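You operate a simulated robot arm through the tools that you are given. There is no shell and no other tool.

You are at the controls of a simulated two-armed robot. One attempt, no reset.

TASK
Smooth the sofa's sheet and set the lap desk up on it.
Fine: ruck stroked flat first, desk on the seat in the middle, book rest and side guard fully up.

The check looks at the end state, three seconds after you hand in, the way a careful person would. Anything else that was tipped, shoved, dropped, spilled or broken makes it a failure. Flat cloth is picked up by pressing the open fingertips on it (5 to 10 N) and closing them slowly along it; thin cloth reads only 2 to 8 mm in the jaws.

THE ROBOT
Two 7-joint arms with fingered hands on one trunk that stands fixed in place. Base frame: the origin is at the foot of the trunk, x ahead of it, y to its left, z up. Lengths are in mm, angles in rad, forces in N, time in s.
The left shoulder is at [55, 163, 1006], the right one opposite. Payload 4 kg a hand.
The TCP of each hand is the grasp point between the finger pads, 36 mm short of the fingertips. In the tool frame z runs along the fingers and y along their closing line. Largest opening 124 mm; the body of the gripper starts 42 mm behind the TCP. The gripper is a hand of 4 fingers: y runs from the thumb to the fingers, the wrist lies at [-15, -99, -189] in the tool frame.
Orientation is that of the tool frame in the base frame, as [roll, pitch, yaw] about the fixed x, y, z axes, in that order (R = Rz(yaw) Ry(pitch) Rx(roll)). With the fingers straight down and the wrist toward the robot, the tool's x, y and z point along [0, 1, 0], [1, 0, 0] and [0, 0, -1] of the base frame.

THE INTERFACE
- The arms move only by the tool nudge_tool. It takes "left_moves", "right_moves" or both (then of equal length, played together; a hand with none holds still); each is a list that holds one entry, the list of rows, each a list of 6 numbers: the shift along the base's x, y, z in mm, then the turn, a rotation vector about the base's x, y, z in rad. In form: [[[dx, dy, dz, ax, ay, az], ...]]. A call has 1 to 20 rows; each row is the pose to reach, as a shift and turn from the pose commanded when the call began. Each row takes 0.2 s and may step no farther than 50 mm and 0.15 rad from the row before; otherwise, the whole call is refused. A pose out of reach is approached as far as the arm can. The call stops where the force on the tool passes 40 N (or 10 N more than at its start, if that is more) or the arm is blocked; 0.2 s more then pass. In this call time passes only in rows, and 0.2 s behind the last. It gives the time, the measured TCP pose, the force on the tool (base axes), the opening and the grip force at its end, in the units of the frame above (readings bear some noise), with the torque about the TCP (base axes, N m) and any sound that the robot's microphone picked up.
- Cameras (640 x 400 px; columns grow to the right, rows downward): "scene" is now at [161.2, 48.9, 1235.8]; the picture's right is [0.51, -0.86, -0.11], its down [-0.54, -0.21, -0.81] and it looks along [0.67, 0.47, -0.57] (base axes); focal length 358 px, centre (320, 200). "left" rides on the left gripper at [-75, -86, -123] in its tool frame; the picture's right is [-0.70, -0.34, 0.63], its down [0.65, -0.68, 0.35] and it looks along [0.32, 0.65, 0.69] (tool axes); focal length 275 px, centre (320, 200). "right" rides on the right gripper at [75, -86, -123] in its tool frame; the picture's right is [-0.70, 0.34, -0.63], its down [-0.64, -0.68, 0.35] and it looks along [-0.32, 0.65, 0.69] (tool axes); focal length 275 px, centre (320, 200). There is no depth. A picture from a camera that has moved, and an enlarged one, comes with that camera's place and axes in the base frame and with its lens. The place of the scene camera against the robot may be out by one fixed shift of up to 12 mm in any direction.
- grab_frame(camera): a new picture of that camera. The clock stands still meanwhile.
- move_column(by): slides the trunk up (or, below 0, down) by that many mm; the arms and the scene camera ride with it, the base frame stays. It gives what a move gives, with no picture.
- move_fingers(index, middle, ring, thumb_bend, thumb_turn, hand): sets how far each is bent, from 0 (flat) to 1 (curled in); at 0.3 the hand is open as for a grip, at 0.7 the pads meet at the TCP. One left out holds its place. A second passes; each finger stops where it meets its share of the squeeze, and holds until it gets a number again. It is the only way to open and close the hand. It gives what a move gives, with no picture; readings hold the bend of each and the force on the fingers (four entries, about 0 where the hand has none), thumb and palm. thumb_turn goes from beside the hand (0) to across from the fingers (1), as for a grip.
- turn_head(pan, tilt): turns the head with the scene camera to pan (to the left, within 1.501 rad either way) and tilt (down, from -0.506 to 1.204), counted from straight ahead of the robot. It gives what a move gives.
- zoom(camera, box): a new picture of the part [left, top, right, bottom] of that camera's present view, enlarged. The clock stands still meanwhile.
- sign_off(): hands the job in; it is judged then, once.

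Places have to be worked out from the pictures, the camera data and where the tool is seen. Open the grippers and draw the arms clear of the work before you hand the job in, unless the task says otherwise.

The tools are called after "Request:" as name(argument=value, ...) on one line, values as JSON. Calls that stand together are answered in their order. nudge_tool: Moves the arms, as the interface text tells. Its arguments: {"type":"object","properties":{"left_moves":{"type":"array"},"right_moves":{"type":"array"}},"required":[]} The other tools are called the same way: move_column (by) slides the trunk up or down; move_fingers (index, middle, ring, thumb_bend, thumb_turn, hand) moves the fingers one by one; turn_head (pan, tilt) turns the head that bears the scene camera; grab_frame (camera) takes a picture; zoom (camera, box) takes an enlarged picture of a part of a camera's view; sign_off () hands the job in.

At the start:

```text
clock: 0.0
left_tcp_pos: [579.0, 638.6, 838.8]
left_orientation: [3.141, 0.001, 1.573]
left_force: [0.1, -0.1, -0.3]
left_torque: [-0.02, -0.03, 0.01]
left_grip_width: 123.5
left_grip_force: 0.1
left_shape: jaw
left_bend: [0.3, 0.3, 0.3, 0.3, 0.98]
left_finger forces: [0.0, 0.0, 0.0, 0.0, 0.0, 0.0]
right_tcp_pos: [908.1, 61.6, 870.0]
right_orientation: [3.141, 0.0, 1.571]
right_force: [0.2, 0.6, -0.2]
right_torque: [-0.04, -0.04, 0.0]
right_grip_width: 123.6
right_grip_force: 0.1
right_shape: jaw
right_bend: [0.3, 0.3, 0.3, 0.3, 0.98]
right_finger forces: [0.0, 0.0, 0.1, 0.0, 0.0, 0.0]
trunk travel left (down, up): [-175.0, 303.0]
head pan, tilt: [0.545, 0.422]
```

scene: 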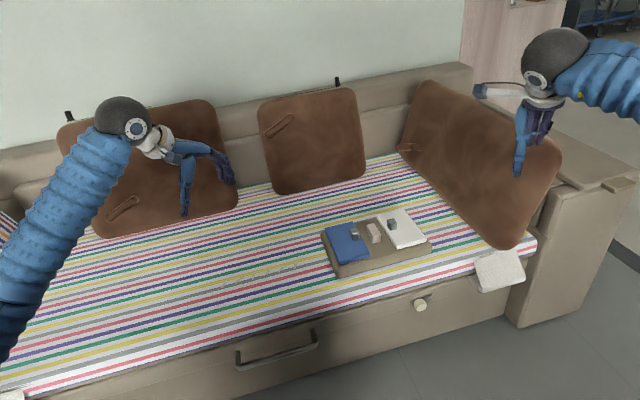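
right: 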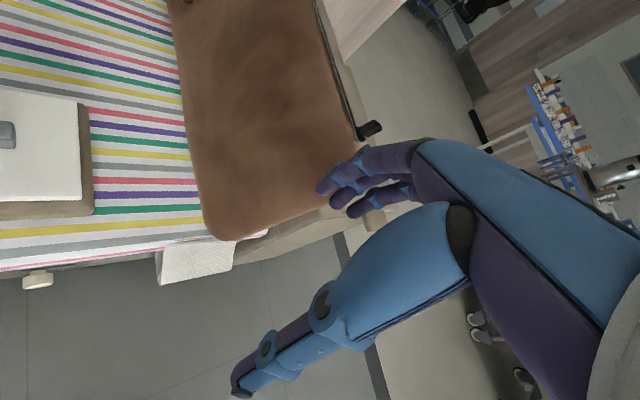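
left: 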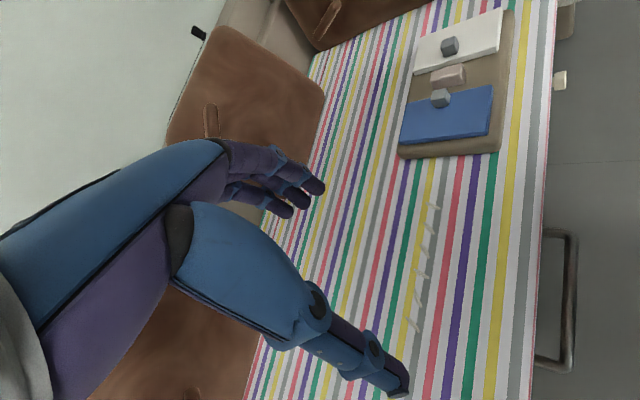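

I begin by looking closer at the scene: the lap desk (a tan board with blue and white panels) lies on the right part of the sheet, and a faint ruck seems to lie left of it.

Request:
zoom(camera="scene", box=[300, 190, 460, 290])

Request:
zoom(camera="scene", box=[160, 220, 340, 332])

Request:
zoom(camera="left", box=[380, 0, 560, 112])

Request:
zoom(camera="left", box=[340, 180, 560, 400])

```text
4.00 times, centred on (380, 240) of scene
camera zoom: at [161.2, 48.9, 1235.8], right [0.51, -0.86, -0.11], down [-0.54, -0.21, -0.81], along [0.67, 0.47, -0.57], focal length 1431 px, centre (80, 40)
```

zoom: 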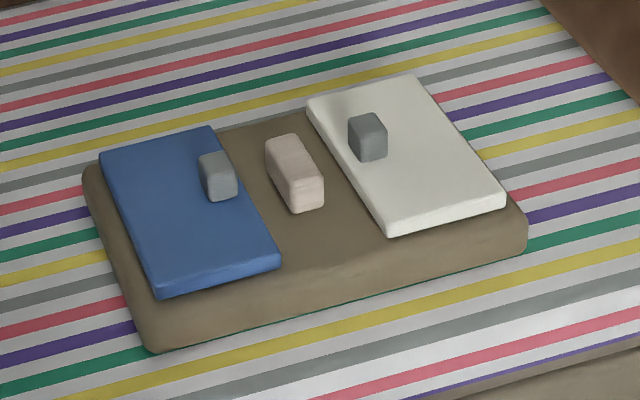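

```text
3.56 times, centred on (250, 276) of scene
camera zoom: at [161.2, 48.9, 1235.8], right [0.51, -0.86, -0.11], down [-0.54, -0.21, -0.81], along [0.67, 0.47, -0.57], focal length 1272 px, centre (569, -70)
```

zoom: 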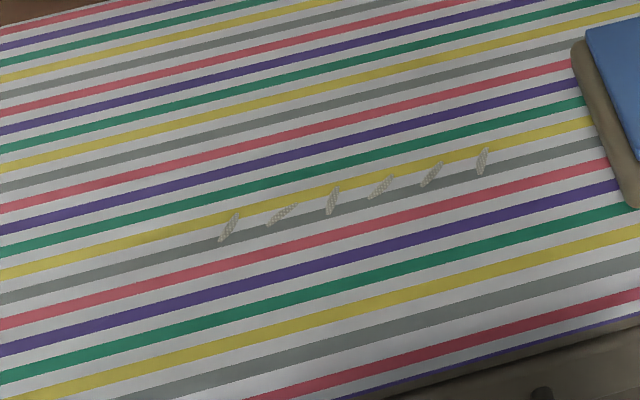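

```text
3.56 times, centred on (470, 56) of left
camera zoom: at [492.6, 563.9, 963.0], right [-0.34, -0.7, -0.63], down [-0.68, 0.65, -0.35], along [0.65, 0.32, -0.69], focal length 979 px, centre (-213, 712)
```

zoom: 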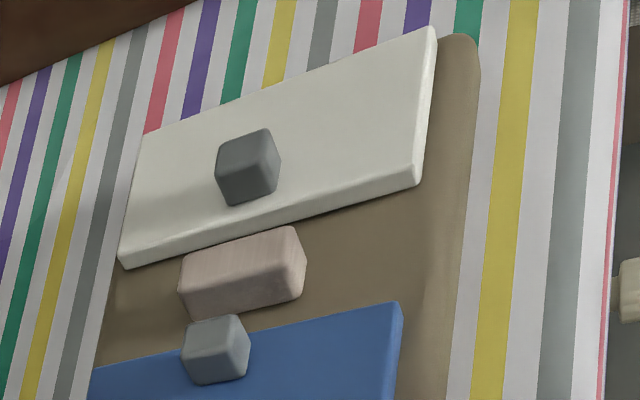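

```text
1.82 times, centred on (450, 290) of left
camera zoom: at [492.6, 563.9, 963.0], right [-0.34, -0.7, -0.63], down [-0.68, 0.65, -0.35], along [0.65, 0.32, -0.69], focal length 500 px, centre (84, 36)
```

zoom: 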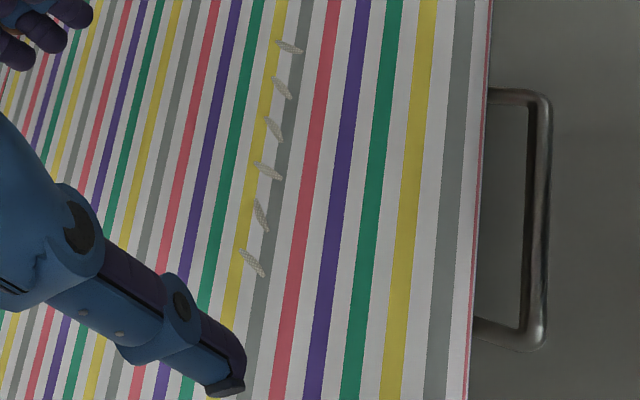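

The blue panel's corner triangulates to about [775, 443, 502], so the sheet lies near z 470 and the sofa's front edge runs diagonally in base axes. I turn the head to see the ends of the sofa and judge the middle.

Request:
turn_head(pan=1.1, tilt=0.6)

Request:
grab_frame(camera="scene")

Request:
turn_head(pan=0.3, tilt=0.6)

Request:
grab_frame(camera="scene")

Request:
turn_head(pan=0.75, tilt=0.75)

Request:
grab_frame(camera="scene")

```text
clock: 1.0
left_tcp_pos: [578.5, 638.3, 839.7]
left_orientation: [3.141, 0.002, 1.57]
left_force: [-0.5, -0.2, 0.2]
left_torque: [0.01, -0.02, 0.03]
left_grip_width: 123.8
left_grip_force: 0.2
left_shape: jaw
left_bend: [0.3, 0.3, 0.3, 0.3, 0.98]
left_finger forces: [0.0, 0.0, 0.0, 0.0, 0.0, 0.0]
right_tcp_pos: [908.1, 62.0, 871.1]
right_orientation: [-3.14, 0.0, 1.572]
right_force: [0.1, -0.7, -0.1]
right_torque: [-0.01, 0.0, -0.01]
right_grip_width: 123.6
right_grip_force: 0.0
right_shape: jaw
right_bend: [0.3, 0.3, 0.3, 0.3, 0.98]
right_finger forces: [0.0, 0.0, 0.0, 0.0, 0.0, 0.1]
trunk travel left (down, up): [-175.0, 303.0]
head pan, tilt: [1.1, 0.6]
```

```text
taken
camera scene: at [119.9, 79.8, 1228.5], right [0.87, -0.46, -0.19], down [-0.43, -0.5, -0.75], along [0.24, 0.73, -0.63], focal length 358 px, centre (320, 200)
```

scene: 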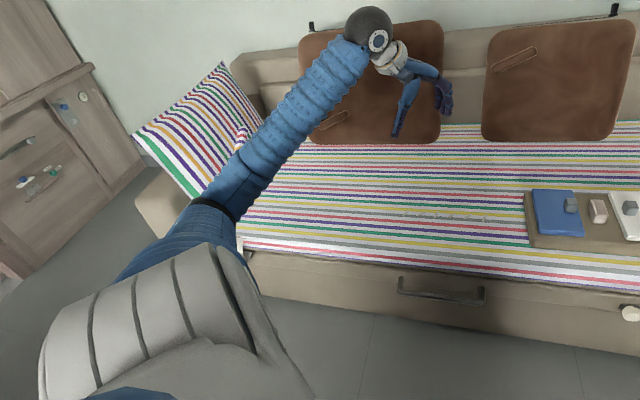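

```text
clock: 2.1
left_tcp_pos: [578.4, 638.4, 838.3]
left_orientation: [3.141, 0.0, 1.569]
left_force: [-0.9, 0.0, 0.4]
left_torque: [-0.02, 0.0, -0.03]
left_grip_width: 123.6
left_grip_force: 0.1
left_shape: jaw
left_bend: [0.3, 0.3, 0.3, 0.3, 0.98]
left_finger forces: [0.1, 0.1, 0.0, 0.0, 0.1, 0.0]
right_tcp_pos: [907.2, 62.4, 870.4]
right_orientation: [3.14, -0.001, 1.572]
right_force: [-0.3, 0.3, -0.3]
right_torque: [0.01, -0.01, -0.03]
right_grip_width: 123.6
right_grip_force: 0.1
right_shape: jaw
right_bend: [0.3, 0.3, 0.3, 0.3, 0.98]
right_finger forces: [0.0, 0.0, 0.1, 0.0, 0.0, 0.0]
trunk travel left (down, up): [-175.0, 303.0]
head pan, tilt: [0.3, 0.6]
```

```text
taken
camera scene: at [163.0, 27.2, 1218.9], right [0.29, -0.96, -0.06], down [-0.71, -0.17, -0.69], along [0.65, 0.24, -0.72], focal length 358 px, centre (320, 200)
```

scene: 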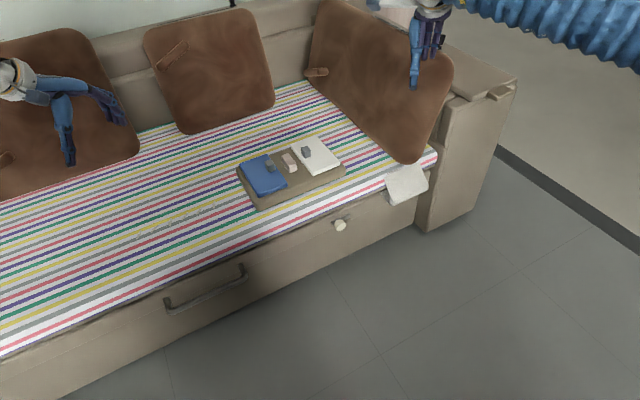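

```text
clock: 3.0
left_tcp_pos: [578.8, 637.6, 838.6]
left_orientation: [-3.141, 0.0, 1.572]
left_force: [0.6, 0.2, 0.1]
left_torque: [-0.01, -0.04, 0.0]
left_grip_width: 123.4
left_grip_force: 0.1
left_shape: jaw
left_bend: [0.3, 0.3, 0.3, 0.3, 0.98]
left_finger forces: [0.0, 0.0, 0.0, 0.0, 0.0, 0.1]
right_tcp_pos: [908.2, 61.6, 869.7]
right_orientation: [-3.142, 0.0, 1.571]
right_force: [0.3, 0.3, -0.2]
right_torque: [0.0, 0.01, 0.0]
right_grip_width: 123.5
right_grip_force: 0.1
right_shape: jaw
right_bend: [0.3, 0.3, 0.3, 0.3, 0.98]
right_finger forces: [0.1, 0.1, 0.0, 0.1, 0.1, 0.0]
trunk travel left (down, up): [-175.0, 303.0]
head pan, tilt: [0.75, 0.75]
```

```text
taken
camera scene: at [137.0, 57.5, 1211.5], right [0.66, -0.73, -0.15], down [-0.65, -0.46, -0.61], along [0.37, 0.5, -0.78], focal length 358 px, centre (320, 200)
```

scene: 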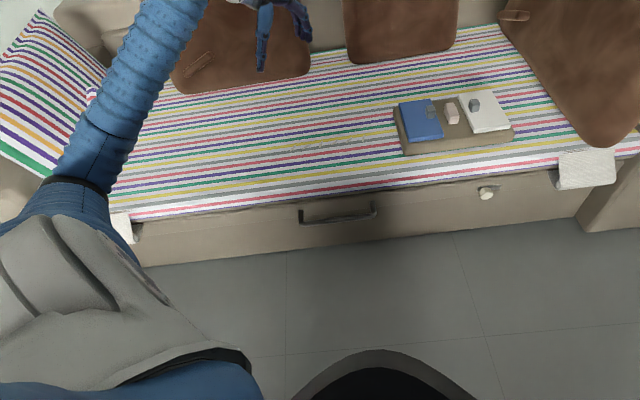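

The drawer handle lies halfway between the sheet's two corner flaps, so the seat's middle is right about where the hatch marks of the ruck are. I zoom on ruck and desk from here.

Request:
zoom(camera="scene", box=[280, 120, 400, 195])

Request:
zoom(camera="scene", box=[380, 75, 530, 170])

Request:
zoom(camera="scene", box=[80, 130, 560, 270])

Request:
zoom(camera="right", box=[0, 60, 220, 300])

```text
5.33 times, centred on (340, 158) of scene
camera zoom: at [137.0, 57.5, 1211.5], right [0.66, -0.73, -0.15], down [-0.65, -0.46, -0.61], along [0.37, 0.5, -0.78], focal length 1908 px, centre (213, 427)
```

zoom: 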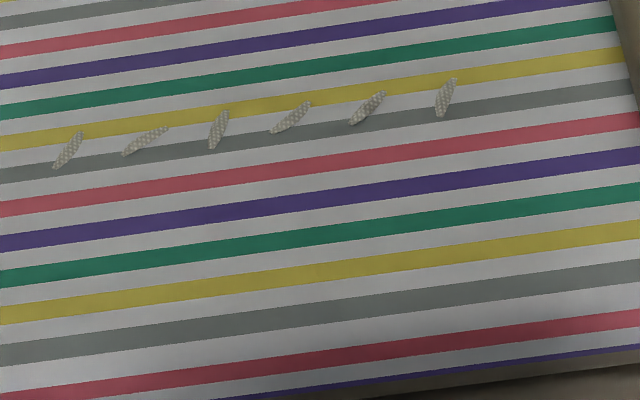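

```text
4.21 times, centred on (455, 122) of scene
camera zoom: at [137.0, 57.5, 1211.5], right [0.66, -0.73, -0.15], down [-0.65, -0.46, -0.61], along [0.37, 0.5, -0.78], focal length 1506 px, centre (-248, 526)
```

zoom: 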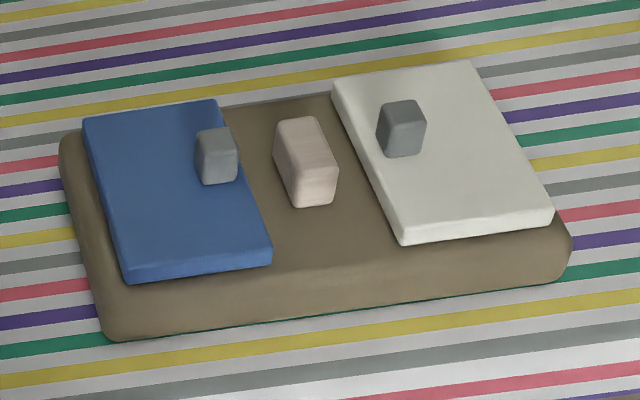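

```text
1.33 times, centred on (320, 200) of scene
camera zoom: at [137.0, 57.5, 1211.5], right [0.66, -0.73, -0.15], down [-0.65, -0.46, -0.61], along [0.37, 0.5, -0.78], focal length 477 px, centre (320, 200)
```

zoom: 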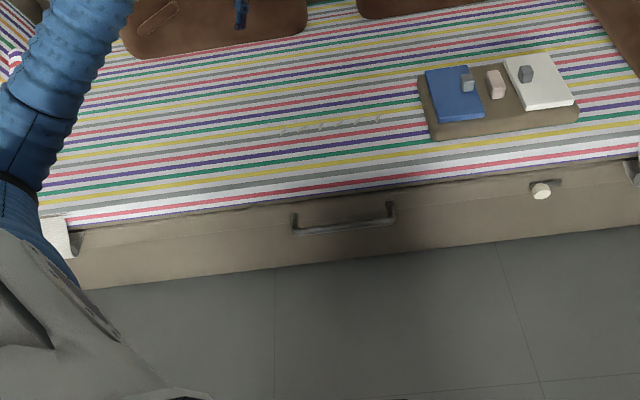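

```text
1.67 times, centred on (110, 180) of right
camera zoom: at [822.8, 137.4, 992.8], right [0.34, -0.7, 0.63], down [-0.68, -0.64, -0.35], along [0.65, -0.32, -0.69], focal length 459 px, centre (670, 233)
```

zoom: 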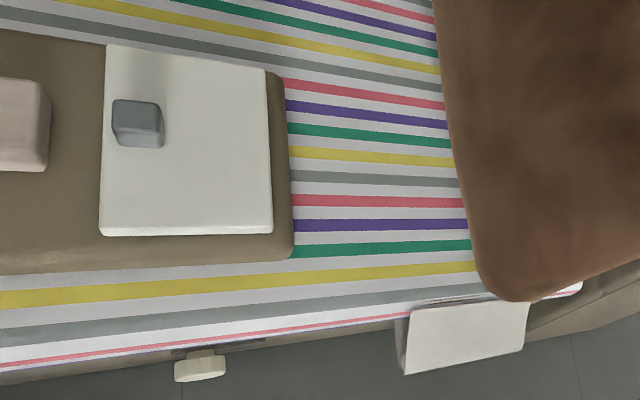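

The ruck (six hatch ridges) runs from about [600, 744] to [754, 589] at z≈460, and the seat's middle (handle and flaps symmetric) falls right on it. First I draw the right hand back from the cushion and raise nothing else.

Request:
nudge_tool(right_moves=[[[-40, -20, 0, 0, 0, 0], [-80, -45, 0, 0, 0, 0], [-120, -70, 0, 0, 0, 0], [-160, -95, 0, 0, 0, 0], [-200, -120, 0, 0, 0, 0], [-240, -145, 0, 0, 0, 0], [-280, -170, 0, 0, 0, 0], [-320, -200, 0, 0, 0, 0]]])

Request:
grab_frame(camera="scene")

```text
clock: 4.8
left_tcp_pos: [578.0, 638.7, 839.2]
left_orientation: [3.14, -0.001, 1.57]
left_force: [-0.2, 0.1, 0.0]
left_torque: [-0.04, -0.03, 0.0]
left_grip_width: 123.8
left_grip_force: 0.1
left_shape: jaw
left_bend: [0.3, 0.3, 0.3, 0.3, 0.98]
left_finger forces: [0.0, 0.1, 0.0, 0.0, 0.1, 0.1]
right_tcp_pos: [585.8, -137.8, 871.8]
right_orientation: [3.141, 0.0, 1.572]
right_force: [-0.8, -0.3, 0.8]
right_torque: [0.05, 0.01, 0.0]
right_grip_width: 123.8
right_grip_force: 0.0
right_shape: jaw
right_bend: [0.3, 0.3, 0.3, 0.3, 0.98]
right_finger forces: [0.1, 0.0, 0.0, 0.1, 0.1, 0.1]
trunk travel left (down, up): [-175.0, 303.0]
head pan, tilt: [0.75, 0.75]
```

```text
taken
camera scene: at [136.3, 56.9, 1211.7], right [0.67, -0.73, -0.15], down [-0.65, -0.47, -0.61], along [0.37, 0.5, -0.78], focal length 358 px, centre (320, 200)
```

scene: 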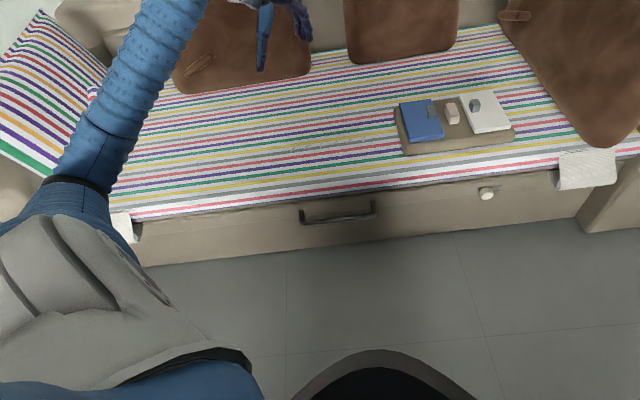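

The right hand is clear. I close the left fingers into a compact bundle for stroking (so they cannot pinch the cloth) and bring the hand, turned so its closing line points into the sofa, above the ruck's middle.

Request:
move_fingers(hand="left", index=0.6, middle=0.6, ring=0.6, thumb_bend=0.6)

Request:
nudge_tool(left_moves=[[[16, 5, -30, 0, 0, 0.131], [32, 9, -60, 0, 0, 0.262], [49, 14, -90, 0, 0, 0.393], [65, 18, -120, 0, 0, 0.524], [82, 23, -150, 0, 0, 0.655], [98, 27, -180, 0, 0, 0.785]]])

Request:
grab_frame(camera="left")

Request:
grab_frame(camera="scene")

```text
clock: 5.8
left_tcp_pos: [577.9, 638.8, 839.7]
left_orientation: [3.142, 0.0, 1.57]
left_force: [-0.7, -0.1, -0.3]
left_torque: [-0.02, -0.03, -0.01]
left_grip_width: 31.1
left_grip_force: 0.1
left_shape: fingers
left_bend: [0.6, 0.6, 0.6, 0.6, 0.98]
left_finger forces: [0.0, 0.0, 0.0, 0.0, 0.0, 0.0]
right_tcp_pos: [587.5, -137.8, 871.6]
right_orientation: [-3.14, -0.001, 1.571]
right_force: [-0.5, -0.2, 0.1]
right_torque: [0.03, -0.03, -0.01]
right_grip_width: 124.1
right_grip_force: 0.1
right_shape: jaw
right_bend: [0.3, 0.3, 0.3, 0.3, 0.98]
right_finger forces: [0.1, 0.0, 0.0, 0.0, 0.0, 0.0]
trunk travel left (down, up): [-175.0, 303.0]
head pan, tilt: [0.75, 0.75]
```

```text
clock: 7.2
left_tcp_pos: [675.5, 666.3, 659.0]
left_orientation: [-3.14, 0.002, 2.357]
left_force: [-0.2, -0.1, 0.3]
left_torque: [-0.02, 0.02, 0.01]
left_grip_width: 31.1
left_grip_force: 0.1
left_shape: fingers
left_bend: [0.6, 0.6, 0.6, 0.6, 0.98]
left_finger forces: [0.0, 0.0, 0.0, 0.0, 0.0, 0.1]
right_tcp_pos: [586.5, -137.6, 871.3]
right_orientation: [-3.14, -0.001, 1.57]
right_force: [-0.6, -0.9, -0.5]
right_torque: [-0.02, 0.04, -0.02]
right_grip_width: 123.7
right_grip_force: 0.1
right_shape: jaw
right_bend: [0.3, 0.3, 0.3, 0.3, 0.98]
right_finger forces: [0.0, 0.1, 0.0, 0.1, 0.0, 0.0]
trunk travel left (down, up): [-175.0, 303.0]
head pan, tilt: [0.75, 0.75]
```

```text
taken
camera left: at [668.5, 552.9, 782.7], right [0.26, -0.73, -0.63], down [-0.94, -0.03, -0.35], along [0.23, 0.68, -0.69], focal length 275 px, centre (320, 200)
```

left: 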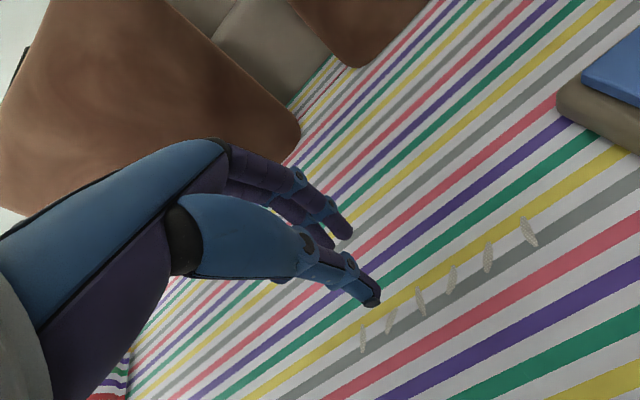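

```text
taken
camera scene: at [137.4, 57.6, 1211.3], right [0.67, -0.73, -0.15], down [-0.65, -0.47, -0.6], along [0.37, 0.5, -0.78], focal length 358 px, centre (320, 200)
```

scene: 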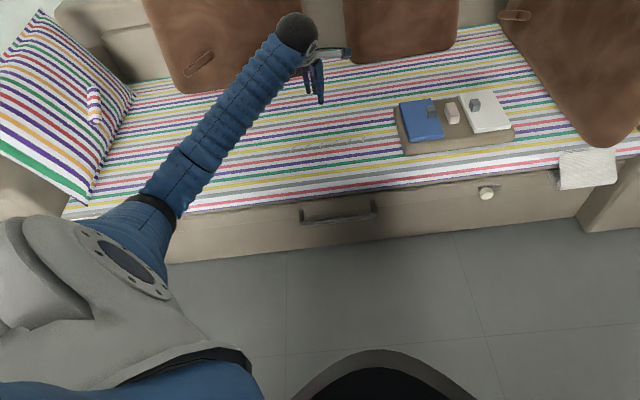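

Both views agree: ruck from [598, 740] to [754, 587]. I move above its left end a little beyond it and go down to about 20 mm above the cloth.

Request:
nudge_tool(left_moves=[[[-30, 30, -30, 0, 0, 0], [-60, 60, -60, 0, 0, 0], [-90, 85, -90, 0, 0, 0], [-100, 95, -115, 0, 0, 0], [-100, 95, -135, 0, 0, 0], [-100, 95, -145, 0, 0, 0]]])

Request:
grab_frame(camera="left")

Request:
zoom(camera="scene", box=[200, 60, 420, 200])

```text
refused: row 1 steps farther than a row can; nothing moved
```

```text
taken
camera left: at [668.5, 552.9, 782.7], right [0.26, -0.73, -0.63], down [-0.94, -0.03, -0.35], along [0.23, 0.68, -0.69], focal length 275 px, centre (320, 200)
```

left: 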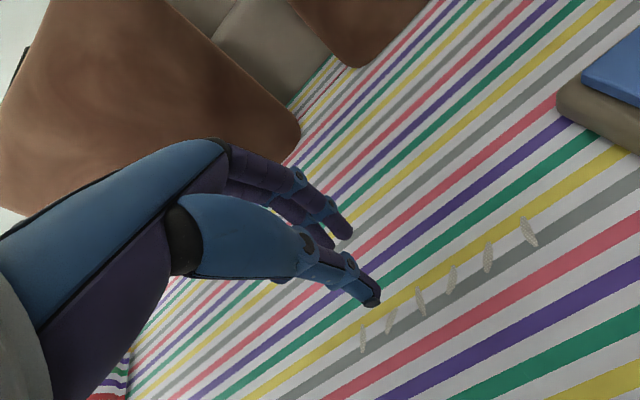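

```text
2.86 times, centred on (310, 130) of scene
camera zoom: at [137.4, 57.6, 1211.3], right [0.67, -0.73, -0.15], down [-0.65, -0.47, -0.6], along [0.37, 0.5, -0.78], focal length 1022 px, centre (349, 400)
```

zoom: 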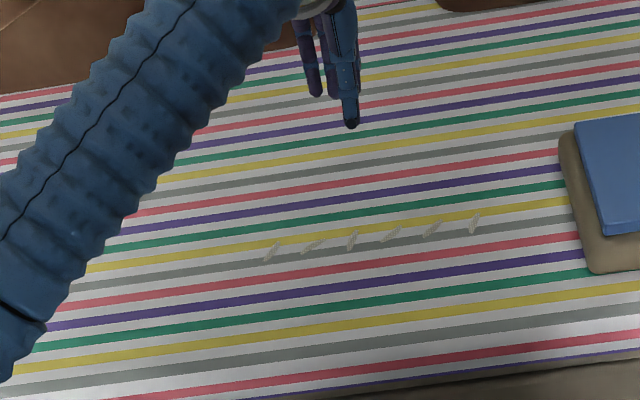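

The first row was 52 mm, too long; I send the same move in smaller rows.

Request:
nudge_tool(left_moves=[[[-25, 24, -25, 0, 0, 0], [-50, 48, -50, 0, 0, 0], [-75, 72, -75, 0, 0, 0], [-100, 95, -100, 0, 0, 0], [-100, 95, -120, 0, 0, 0], [-100, 95, -135, 0, 0, 0]]])

Request:
grab_frame(camera="left")

Request:
zoom(camera="scene", box=[200, 60, 420, 200])

```text
clock: 8.6
left_tcp_pos: [576.8, 761.9, 524.2]
left_orientation: [3.14, 0.001, 2.356]
left_force: [0.9, 0.4, -0.2]
left_torque: [-0.01, -0.01, 0.0]
left_grip_width: 31.1
left_grip_force: 0.1
left_shape: fingers
left_bend: [0.6, 0.6, 0.6, 0.6, 0.98]
left_finger forces: [0.0, 0.0, 0.0, 0.0, 0.0, 0.1]
right_tcp_pos: [587.4, -136.7, 872.8]
right_orientation: [3.141, 0.002, 1.572]
right_force: [0.1, 0.6, 0.1]
right_torque: [0.01, 0.02, 0.0]
right_grip_width: 123.8
right_grip_force: 0.1
right_shape: jaw
right_bend: [0.3, 0.3, 0.3, 0.3, 0.98]
right_finger forces: [0.0, 0.0, 0.0, 0.1, 0.0, 0.0]
trunk travel left (down, up): [-175.0, 303.0]
head pan, tilt: [0.75, 0.75]
```

```text
taken
camera left: at [568.9, 647.9, 648.2], right [0.25, -0.73, -0.63], down [-0.94, -0.03, -0.35], along [0.24, 0.68, -0.69], focal length 275 px, centre (320, 200)
```

left: 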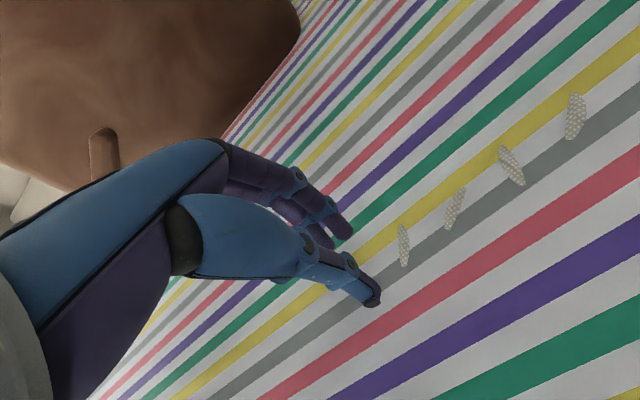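

```text
2.86 times, centred on (310, 130) of scene
camera zoom: at [136.9, 57.5, 1211.5], right [0.67, -0.73, -0.15], down [-0.65, -0.47, -0.61], along [0.37, 0.5, -0.78], focal length 1022 px, centre (349, 400)
```

zoom: 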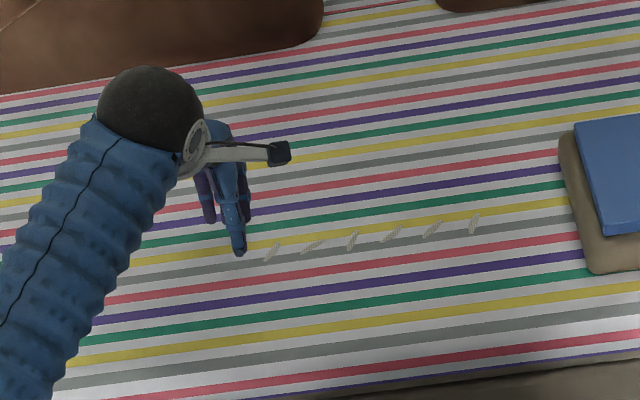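

The bundle is just left of the first ridge. I lower it slowly to feel the cloth.

Request:
nudge_tool(left_moves=[[[0, 0, -5, 0, 0, 0], [0, 0, -10, 0, 0, 0], [0, 0, -15, 0, 0, 0]]])

```text
clock: 9.4
left_tcp_pos: [577.5, 760.2, 508.9]
left_orientation: [3.141, 0.001, 2.357]
left_force: [0.6, -0.4, -0.1]
left_torque: [0.0, -0.01, -0.02]
left_grip_width: 30.9
left_grip_force: 0.1
left_shape: fingers
left_bend: [0.6, 0.6, 0.6, 0.6, 0.98]
left_finger forces: [0.0, 0.1, 0.0, 0.0, 0.0, 0.0]
right_tcp_pos: [587.6, -137.4, 871.3]
right_orientation: [-3.141, 0.0, 1.571]
right_force: [-0.1, 0.2, 0.2]
right_torque: [-0.02, -0.03, -0.04]
right_grip_width: 124.0
right_grip_force: 0.1
right_shape: jaw
right_bend: [0.3, 0.3, 0.3, 0.3, 0.98]
right_finger forces: [0.0, 0.0, 0.1, 0.0, 0.1, 0.1]
trunk travel left (down, up): [-175.0, 303.0]
head pan, tilt: [0.75, 0.75]
```

No contact yet at TCP z 509; I go on down in small steps.

Request:
nudge_tool(left_moves=[[[0, 0, -3, 0, 0, 0], [0, 0, -6, 0, 0, 0], [0, 0, -9, 0, 0, 0]]])

```text
clock: 10.2
left_tcp_pos: [576.9, 760.7, 500.3]
left_orientation: [3.14, 0.001, 2.355]
left_force: [-0.6, -0.6, -0.2]
left_torque: [0.02, -0.02, -0.01]
left_grip_width: 31.1
left_grip_force: 0.0
left_shape: fingers
left_bend: [0.6, 0.6, 0.6, 0.6, 0.98]
left_finger forces: [0.1, 0.1, 0.1, 0.0, 0.0, 0.1]
right_tcp_pos: [586.5, -138.9, 872.2]
right_orientation: [-3.142, -0.001, 1.57]
right_force: [0.4, 0.5, -0.7]
right_torque: [0.02, -0.03, 0.02]
right_grip_width: 123.8
right_grip_force: 0.1
right_shape: jaw
right_bend: [0.3, 0.3, 0.3, 0.3, 0.98]
right_finger forces: [0.0, 0.1, 0.0, 0.0, 0.0, 0.0]
trunk travel left (down, up): [-175.0, 303.0]
head pan, tilt: [0.75, 0.75]
```

Still free at z 500; lowering 6 mm more.

Request:
nudge_tool(left_moves=[[[0, 0, -2, 0, 0, 0], [0, 0, -4, 0, 0, 0], [0, 0, -6, 0, 0, 0]]])

```text
clock: 11.0
left_tcp_pos: [575.6, 760.7, 493.8]
left_orientation: [-3.141, 0.0, 2.356]
left_force: [0.4, 0.7, 0.2]
left_torque: [0.04, 0.02, 0.03]
left_grip_width: 31.0
left_grip_force: 0.3
left_shape: fingers
left_bend: [0.6, 0.6, 0.6, 0.6, 0.98]
left_finger forces: [0.1, 0.1, 0.0, 0.0, 0.0, 0.0]
right_tcp_pos: [587.3, -138.5, 871.7]
right_orientation: [-3.14, -0.003, 1.571]
right_force: [0.2, -1.0, 0.4]
right_torque: [-0.01, 0.03, -0.01]
right_grip_width: 123.6
right_grip_force: 0.0
right_shape: jaw
right_bend: [0.3, 0.3, 0.3, 0.3, 0.98]
right_finger forces: [0.1, 0.1, 0.0, 0.0, 0.0, 0.1]
trunk travel left (down, up): [-175.0, 303.0]
head pan, tilt: [0.75, 0.75]
```

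Still no force at 494; I take a look and lower a little further.

Request:
nudge_tool(left_moves=[[[0, 0, -2, 0, 0, 0], [0, 0, -4, 0, 0, 0]]])

Request:
grab_frame(camera="left")

```text
clock: 11.6
left_tcp_pos: [577.3, 760.6, 493.7]
left_orientation: [3.139, 0.001, 2.356]
left_force: [-0.4, 3.5, 12.7]
left_torque: [0.23, -0.26, 0.03]
left_grip_width: 31.0
left_grip_force: 6.5
left_shape: fingers
left_bend: [0.6, 0.6, 0.6, 0.6, 0.98]
left_finger forces: [10.1, 2.3, 0.1, 0.0, 1.3, 0.0]
right_tcp_pos: [587.8, -138.3, 873.4]
right_orientation: [3.14, 0.0, 1.571]
right_force: [-0.1, 0.2, -0.4]
right_torque: [0.03, 0.04, -0.01]
right_grip_width: 123.8
right_grip_force: 0.0
right_shape: jaw
right_bend: [0.3, 0.3, 0.3, 0.3, 0.98]
right_finger forces: [0.0, 0.1, 0.1, 0.1, 0.0, 0.0]
trunk travel left (down, up): [-175.0, 303.0]
head pan, tilt: [0.75, 0.75]
```

```text
taken
camera left: at [569.1, 647.4, 616.5], right [0.26, -0.73, -0.63], down [-0.94, -0.03, -0.35], along [0.24, 0.68, -0.69], focal length 275 px, centre (320, 200)
```

left: 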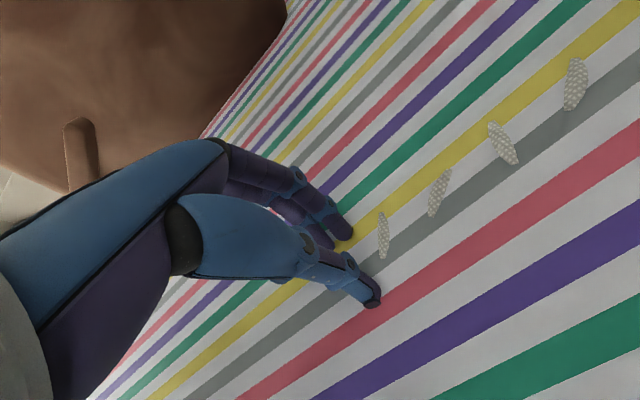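

The cloth pushes back 12.7 N at a commanded 490 (contact at ≈493.5, so the sheet is at z≈460). I ease up to about 7 N and stroke along the ruck to its middle.

Request:
nudge_tool(left_moves=[[[0, 0, 1.5, 0, 0, 0], [5, -5, 1.5, 0, 0, 0], [10, -10, 1.5, 0, 0, 0], [15, -15, 1.5, 0, 0, 0], [20, -20, 1.5, 0, 0, 0], [25, -25, 1.5, 0, 0, 0], [30, -30, 1.5, 0, 0, 0], [35, -35, 1.5, 0, 0, 0], [40, -40, 1.5, 0, 0, 0], [45, -45, 1.5, 0, 0, 0], [50, -50, 1.5, 0, 0, 0], [55, -55, 1.5, 0, 0, 0], [60, -60, 1.5, 0, 0, 0]]])

Request:
grab_frame(camera="left")

Request:
zoom(camera="scene", box=[200, 60, 420, 200])

```text
clock: 14.4
left_tcp_pos: [637.7, 700.4, 493.7]
left_orientation: [-3.141, -0.001, 2.357]
left_force: [-2.0, 2.1, 9.7]
left_torque: [0.13, 0.0, 0.01]
left_grip_width: 28.9
left_grip_force: 3.8
left_shape: fingers
left_bend: [0.61, 0.6, 0.6, 0.6, 0.98]
left_finger forces: [5.2, 1.8, 0.1, 0.0, 1.6, 0.0]
right_tcp_pos: [587.5, -138.0, 872.7]
right_orientation: [-3.14, 0.001, 1.572]
right_force: [-0.4, -0.3, -0.3]
right_torque: [0.0, 0.0, -0.02]
right_grip_width: 123.9
right_grip_force: 0.1
right_shape: jaw
right_bend: [0.3, 0.3, 0.3, 0.3, 0.98]
right_finger forces: [0.0, 0.0, 0.1, 0.1, 0.1, 0.0]
trunk travel left (down, up): [-175.0, 303.0]
head pan, tilt: [0.75, 0.75]
```

```text
taken
camera left: at [628.5, 586.8, 616.5], right [0.25, -0.73, -0.63], down [-0.94, -0.03, -0.35], along [0.24, 0.68, -0.69], focal length 275 px, centre (320, 200)
```

left: 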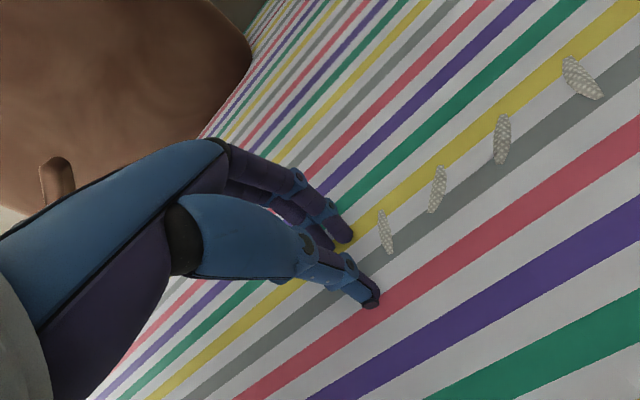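

```text
2.86 times, centred on (310, 130) of scene
camera zoom: at [136.4, 56.9, 1211.6], right [0.67, -0.73, -0.15], down [-0.65, -0.46, -0.61], along [0.37, 0.5, -0.78], focal length 1022 px, centre (349, 400)
```

zoom: 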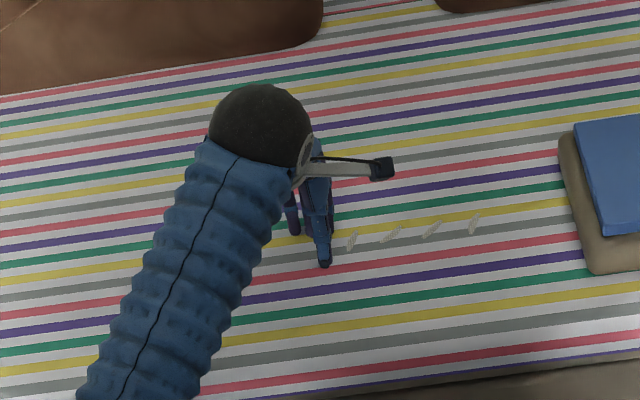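

Where the fingers have passed the ridges are gone (four remain ahead). I keep stroking at slightly less force past the right end.

Request:
nudge_tool(left_moves=[[[6, -6, 0.5, 0, 0, 0], [12, -12, 0.5, 0, 0, 0], [18, -18, 0.5, 0, 0, 0], [24, -24, 0.5, 0, 0, 0], [30, -30, 0.5, 0, 0, 0], [36, -36, 0.5, 0, 0, 0], [42, -42, 0.5, 0, 0, 0], [48, -48, 0.5, 0, 0, 0], [54, -54, 0.5, 0, 0, 0], [60, -60, 0.5, 0, 0, 0], [66, -66, 0.5, 0, 0, 0], [72, -72, 0.5, 0, 0, 0], [78, -78, 0.5, 0, 0, 0], [84, -84, 0.5, 0, 0, 0], [90, -90, 0.5, 0, 0, 0], [96, -96, 0.5, 0, 0, 0], [102, -102, 0.5, 0, 0, 0], [108, -108, 0.5, 0, 0, 0], [114, -114, 0.5, 0, 0, 0], [120, -120, 0.5, 0, 0, 0]]])

Request:
grab_frame(camera="left")

Request:
zoom(camera="scene", box=[200, 60, 420, 200])

```text
clock: 18.6
left_tcp_pos: [755.6, 578.8, 493.3]
left_orientation: [3.14, 0.0, 2.353]
left_force: [-1.0, -0.1, 5.9]
left_torque: [0.07, -0.01, -0.01]
left_grip_width: 29.3
left_grip_force: 3.5
left_shape: fingers
left_bend: [0.61, 0.6, 0.6, 0.6, 0.98]
left_finger forces: [3.7, 1.1, 0.1, 0.1, 1.1, 0.0]
right_tcp_pos: [586.8, -138.9, 871.3]
right_orientation: [-3.141, 0.0, 1.572]
right_force: [0.3, -0.3, 0.4]
right_torque: [-0.02, 0.0, 0.02]
right_grip_width: 123.9
right_grip_force: 0.1
right_shape: jaw
right_bend: [0.3, 0.3, 0.3, 0.3, 0.98]
right_finger forces: [0.0, 0.0, 0.0, 0.0, 0.0, 0.0]
trunk travel left (down, up): [-175.0, 303.0]
head pan, tilt: [0.75, 0.75]
```

```text
taken
camera left: at [748.3, 466.6, 616.7], right [0.25, -0.73, -0.63], down [-0.94, -0.03, -0.35], along [0.24, 0.68, -0.69], focal length 275 px, centre (320, 200)
```

left: 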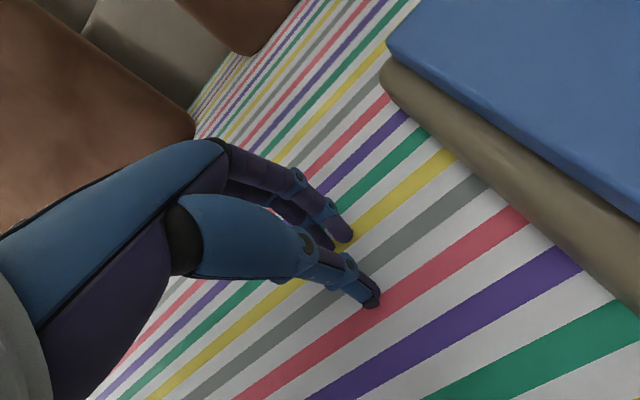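

```text
2.86 times, centred on (310, 130) of scene
camera zoom: at [136.6, 57.0, 1211.6], right [0.67, -0.73, -0.15], down [-0.65, -0.46, -0.61], along [0.37, 0.5, -0.78], focal length 1022 px, centre (349, 400)
```

zoom: 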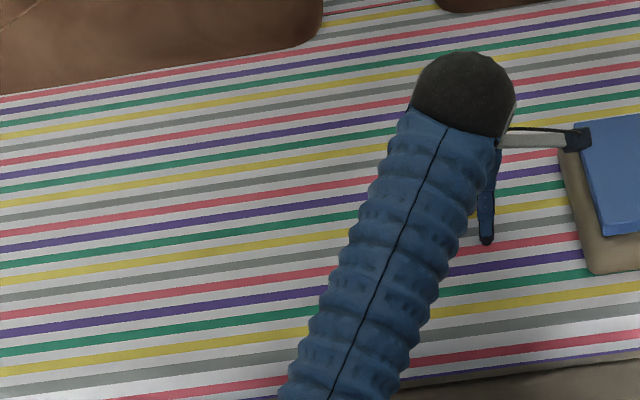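

No ridges remain in view. I go 12 mm further, then lift straight up and check the cloth.

Request:
nudge_tool(left_moves=[[[5, -5, 0, 0, 0, 0], [10, -10, 0, 0, 0, 0], [10, -10, 20, 0, 0, 0], [10, -10, 50, 0, 0, 0], [0, 0, 90, 0, 0, 0], [-10, 10, 130, 0, 0, 0], [-40, 40, 140, 0, 0, 0], [-70, 70, 150, 0, 0, 0]]])

Request:
grab_frame(camera="left")

Request:
grab_frame(camera="scene")

```text
clock: 20.4
left_tcp_pos: [687.5, 649.7, 642.9]
left_orientation: [3.141, 0.001, 2.355]
left_force: [0.3, -0.2, 0.5]
left_torque: [0.01, 0.0, -0.02]
left_grip_width: 30.8
left_grip_force: 0.0
left_shape: fingers
left_bend: [0.6, 0.6, 0.6, 0.6, 0.98]
left_finger forces: [0.1, 0.0, 0.0, 0.1, 0.0, 0.0]
right_tcp_pos: [587.5, -137.9, 871.7]
right_orientation: [-3.141, 0.001, 1.57]
right_force: [-1.0, -0.3, -0.4]
right_torque: [0.0, 0.0, 0.0]
right_grip_width: 124.0
right_grip_force: 0.0
right_shape: jaw
right_bend: [0.3, 0.3, 0.3, 0.3, 0.98]
right_finger forces: [0.0, 0.0, 0.1, 0.0, 0.0, 0.0]
trunk travel left (down, up): [-175.0, 303.0]
head pan, tilt: [0.75, 0.75]
```

```text
taken
camera left: at [679.1, 537.1, 766.4], right [0.25, -0.73, -0.63], down [-0.94, -0.02, -0.35], along [0.24, 0.68, -0.69], focal length 275 px, centre (320, 200)
```

left: 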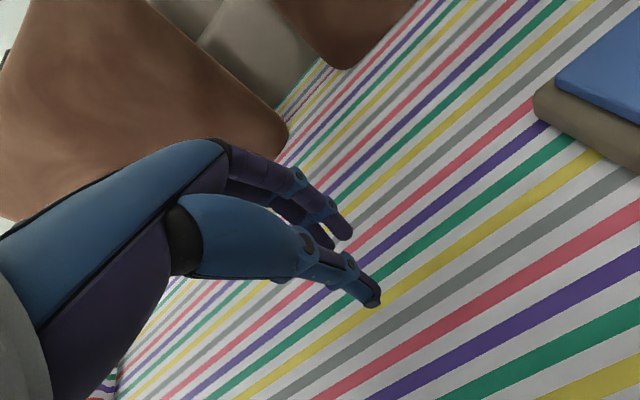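

```text
taken
camera scene: at [136.7, 57.3, 1211.6], right [0.66, -0.73, -0.15], down [-0.65, -0.46, -0.61], along [0.37, 0.5, -0.78], focal length 358 px, centre (320, 200)
```

scene: 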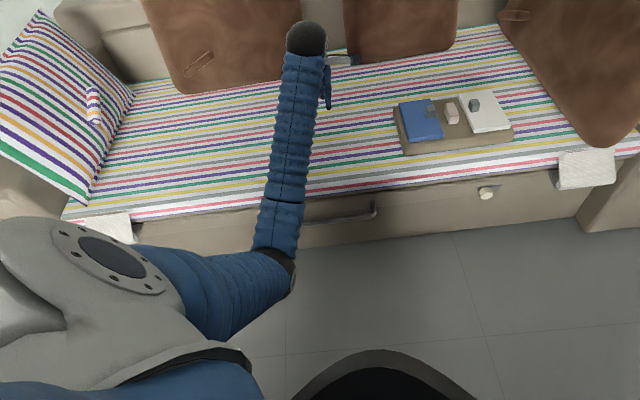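

The ruck is flat. Now I bring the left hand's camera around in front of the desk, staying high, to see its panels, tabs and hinges.

Request:
nudge_tool(left_moves=[[[13, -40, 10, 0, 0, 0], [26, -80, 20, 0, 0, 0], [39, -120, 30, 0, 0, 0], [52, -160, 40, 0, 0, 0], [65, -200, 45, 0, 0, 0], [78, -240, 45, 0, 0, 0], [91, -280, 45, 0, 0, 0], [104, -320, 45, 0, 0, 0], [117, -360, 45, 0, 0, 0], [130, -400, 45, 0, 0, 0], [143, -430, 45, 0, 0, 0]]])

Request:
grab_frame(camera="left")

Request:
zoom(camera="scene", box=[380, 75, 530, 170])

```text
clock: 22.8
left_tcp_pos: [829.5, 219.6, 686.2]
left_orientation: [3.142, 0.001, 2.356]
left_force: [0.9, -0.2, -0.4]
left_torque: [0.01, 0.02, 0.01]
left_grip_width: 30.9
left_grip_force: 0.0
left_shape: fingers
left_bend: [0.6, 0.6, 0.6, 0.6, 0.98]
left_finger forces: [0.1, 0.1, 0.1, 0.1, 0.0, 0.0]
right_tcp_pos: [587.2, -137.9, 872.1]
right_orientation: [-3.142, -0.001, 1.57]
right_force: [0.7, -0.6, -0.4]
right_torque: [0.04, 0.02, -0.03]
right_grip_width: 123.8
right_grip_force: 0.0
right_shape: jaw
right_bend: [0.3, 0.3, 0.3, 0.3, 0.98]
right_finger forces: [0.0, 0.0, 0.0, 0.0, 0.1, 0.2]
trunk travel left (down, up): [-175.0, 303.0]
head pan, tilt: [0.75, 0.75]
```

```text
taken
camera left: at [822.2, 106.3, 810.2], right [0.25, -0.73, -0.63], down [-0.94, -0.03, -0.35], along [0.24, 0.68, -0.69], focal length 275 px, centre (320, 200)
```

left: 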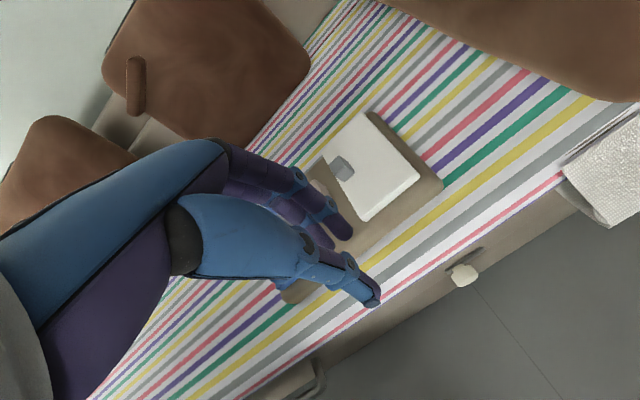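

```text
4.21 times, centred on (455, 122) of scene
camera zoom: at [137.0, 56.9, 1211.5], right [0.67, -0.73, -0.15], down [-0.65, -0.47, -0.61], along [0.37, 0.5, -0.78], focal length 1506 px, centre (-248, 526)
```

zoom: 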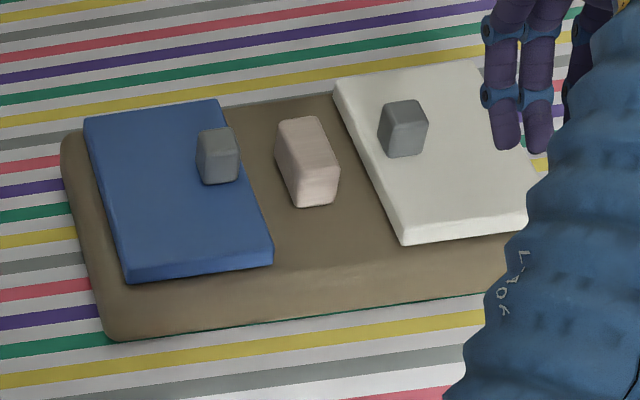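

The hand covers part of the desk, so I shift the camera back to the left by about 130 mm.

Request:
nudge_tool(left_moves=[[[-10, 45, 5, 0, 0, 0], [-20, 90, 5, 0, 0, 0], [-30, 130, 5, 0, 0, 0]]])

Request:
grab_frame(camera="left")

Request:
zoom(camera="left", box=[340, 40, 580, 190])

```text
clock: 23.6
left_tcp_pos: [799.6, 348.6, 692.6]
left_orientation: [3.141, -0.002, 2.355]
left_force: [0.5, -0.5, 0.4]
left_torque: [0.0, 0.0, -0.01]
left_grip_width: 31.1
left_grip_force: 0.0
left_shape: fingers
left_bend: [0.6, 0.6, 0.6, 0.6, 0.98]
left_finger forces: [0.1, 0.0, 0.0, 0.1, 0.0, 0.1]
right_tcp_pos: [588.0, -138.8, 871.5]
right_orientation: [3.141, -0.001, 1.57]
right_force: [-0.1, -0.1, 0.4]
right_torque: [0.04, 0.0, -0.01]
right_grip_width: 123.8
right_grip_force: 0.1
right_shape: jaw
right_bend: [0.3, 0.3, 0.3, 0.3, 0.98]
right_finger forces: [0.0, 0.1, 0.0, 0.0, 0.0, 0.0]
trunk travel left (down, up): [-175.0, 303.0]
head pan, tilt: [0.75, 0.75]
```

```text
taken
camera left: at [791.5, 236.0, 815.7], right [0.25, -0.73, -0.63], down [-0.94, -0.02, -0.35], along [0.24, 0.68, -0.69], focal length 275 px, centre (320, 200)
```

left: 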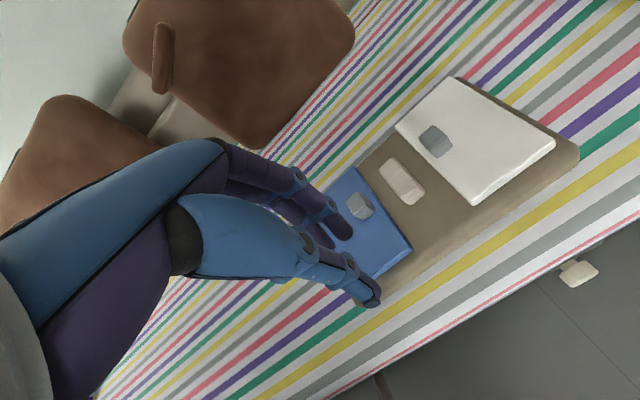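

```text
2.67 times, centred on (460, 115) of left
camera zoom: at [791.5, 236.0, 815.7], right [0.25, -0.73, -0.63], down [-0.94, -0.02, -0.35], along [0.24, 0.68, -0.69], focal length 734 px, centre (-53, 427)
```

zoom: 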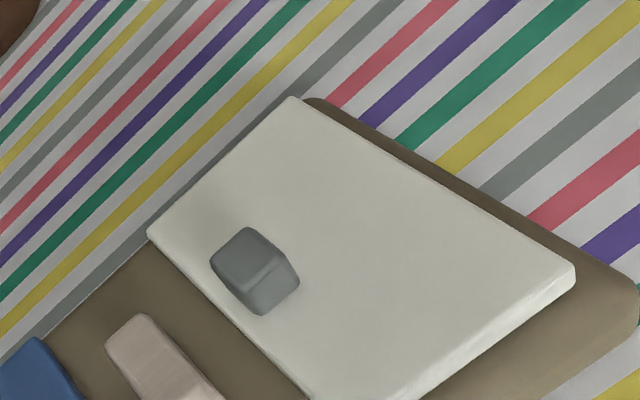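

The pink block sits at the board's centre, about [926, 406] with its top near z 516; tabs lie at the panels' inner edges, so both panels hinge at the outer edges. I raise the hand, open it and lower the trunk so the left arm reaches the block better.

Request:
nudge_tool(left_moves=[[[0, 0, 45, 0, 0, 0], [0, 0, 90, 0, 0, 0], [0, 0, 135, 0, 0, 0], [0, 0, 170, 0, 0, 0]]])

Request:
move_fingers(hand="left", index=0.35, middle=0.35, ring=0.35, thumb_bend=0.35)

Request:
move_column(by=-170)

Request:
grab_frame(camera="left")

Request:
grab_frame(camera="scene")

```text
clock: 24.6
left_tcp_pos: [798.8, 349.9, 862.3]
left_orientation: [-3.141, 0.0, 2.354]
left_force: [-0.8, 0.2, -0.3]
left_torque: [-0.01, -0.01, -0.03]
left_grip_width: 31.1
left_grip_force: 0.0
left_shape: fingers
left_bend: [0.6, 0.6, 0.6, 0.6, 0.98]
left_finger forces: [0.0, 0.0, 0.1, 0.0, 0.1, 0.0]
right_tcp_pos: [586.9, -138.3, 872.1]
right_orientation: [3.141, -0.002, 1.571]
right_force: [0.7, -0.2, -0.2]
right_torque: [-0.02, -0.02, 0.02]
right_grip_width: 123.8
right_grip_force: 0.0
right_shape: jaw
right_bend: [0.3, 0.3, 0.3, 0.3, 0.98]
right_finger forces: [0.0, 0.0, 0.1, 0.0, 0.0, 0.1]
trunk travel left (down, up): [-175.0, 303.0]
head pan, tilt: [0.75, 0.75]
```

```text
clock: 25.6
left_tcp_pos: [799.6, 350.2, 862.1]
left_orientation: [-3.141, 0.001, 2.357]
left_force: [-0.3, 0.3, -0.4]
left_torque: [-0.02, 0.01, 0.0]
left_grip_width: 108.4
left_grip_force: 0.1
left_shape: fingers
left_bend: [0.35, 0.35, 0.35, 0.35, 0.98]
left_finger forces: [0.0, 0.0, 0.0, 0.0, 0.0, 0.0]
right_tcp_pos: [587.8, -138.2, 870.6]
right_orientation: [-3.141, -0.001, 1.571]
right_force: [-0.1, 0.5, 0.8]
right_torque: [0.01, -0.01, -0.01]
right_grip_width: 123.7
right_grip_force: 0.2
right_shape: jaw
right_bend: [0.3, 0.3, 0.3, 0.3, 0.98]
right_finger forces: [0.1, 0.0, 0.1, 0.1, 0.0, 0.1]
trunk travel left (down, up): [-175.0, 303.0]
head pan, tilt: [0.75, 0.75]
```

```text
clock: 27.5
left_tcp_pos: [798.9, 351.0, 693.7]
left_orientation: [3.14, 0.0, 2.356]
left_force: [-0.6, -0.2, 0.1]
left_torque: [0.02, 0.02, -0.01]
left_grip_width: 107.9
left_grip_force: 0.0
left_shape: fingers
left_bend: [0.35, 0.35, 0.35, 0.35, 0.98]
left_finger forces: [0.1, 0.0, 0.0, 0.1, 0.1, 0.0]
right_tcp_pos: [588.8, -138.4, 702.6]
right_orientation: [3.139, -0.001, 1.572]
right_force: [-0.4, -0.5, -0.3]
right_torque: [0.0, -0.01, 0.02]
right_grip_width: 123.9
right_grip_force: 0.1
right_shape: jaw
right_bend: [0.3, 0.3, 0.3, 0.3, 0.98]
right_finger forces: [0.0, 0.0, 0.0, 0.0, 0.0, 0.0]
trunk travel left (down, up): [-5.0, 473.0]
head pan, tilt: [0.75, 0.75]
```

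```text
taken
camera left: at [790.8, 236.7, 818.5], right [0.26, -0.73, -0.63], down [-0.94, -0.03, -0.35], along [0.24, 0.68, -0.69], focal length 275 px, centre (320, 200)
```

left: 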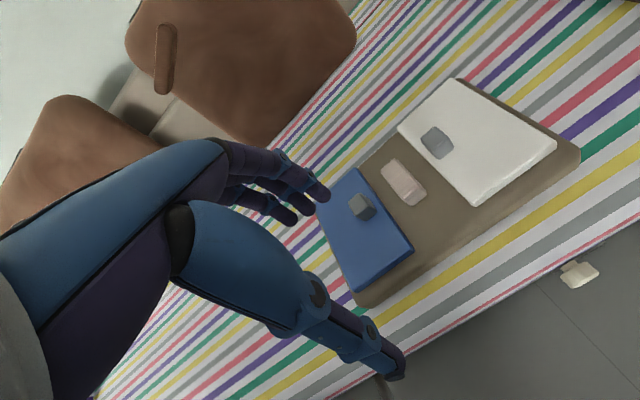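

```text
taken
camera scene: at [248.9, 57.2, 971.6], right [0.59, -0.73, -0.34], down [-0.8, -0.46, -0.38], along [0.12, 0.5, -0.86], focal length 358 px, centre (320, 200)
```

scene: 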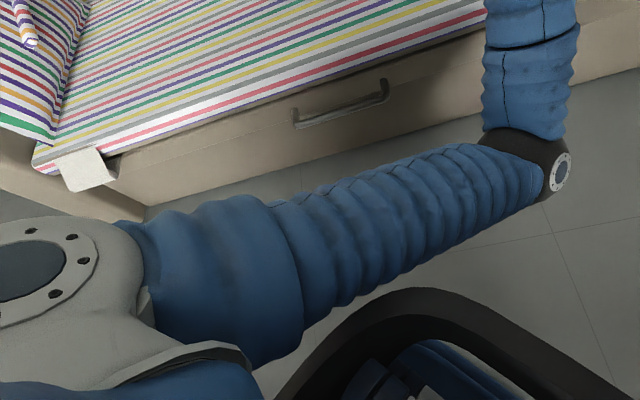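

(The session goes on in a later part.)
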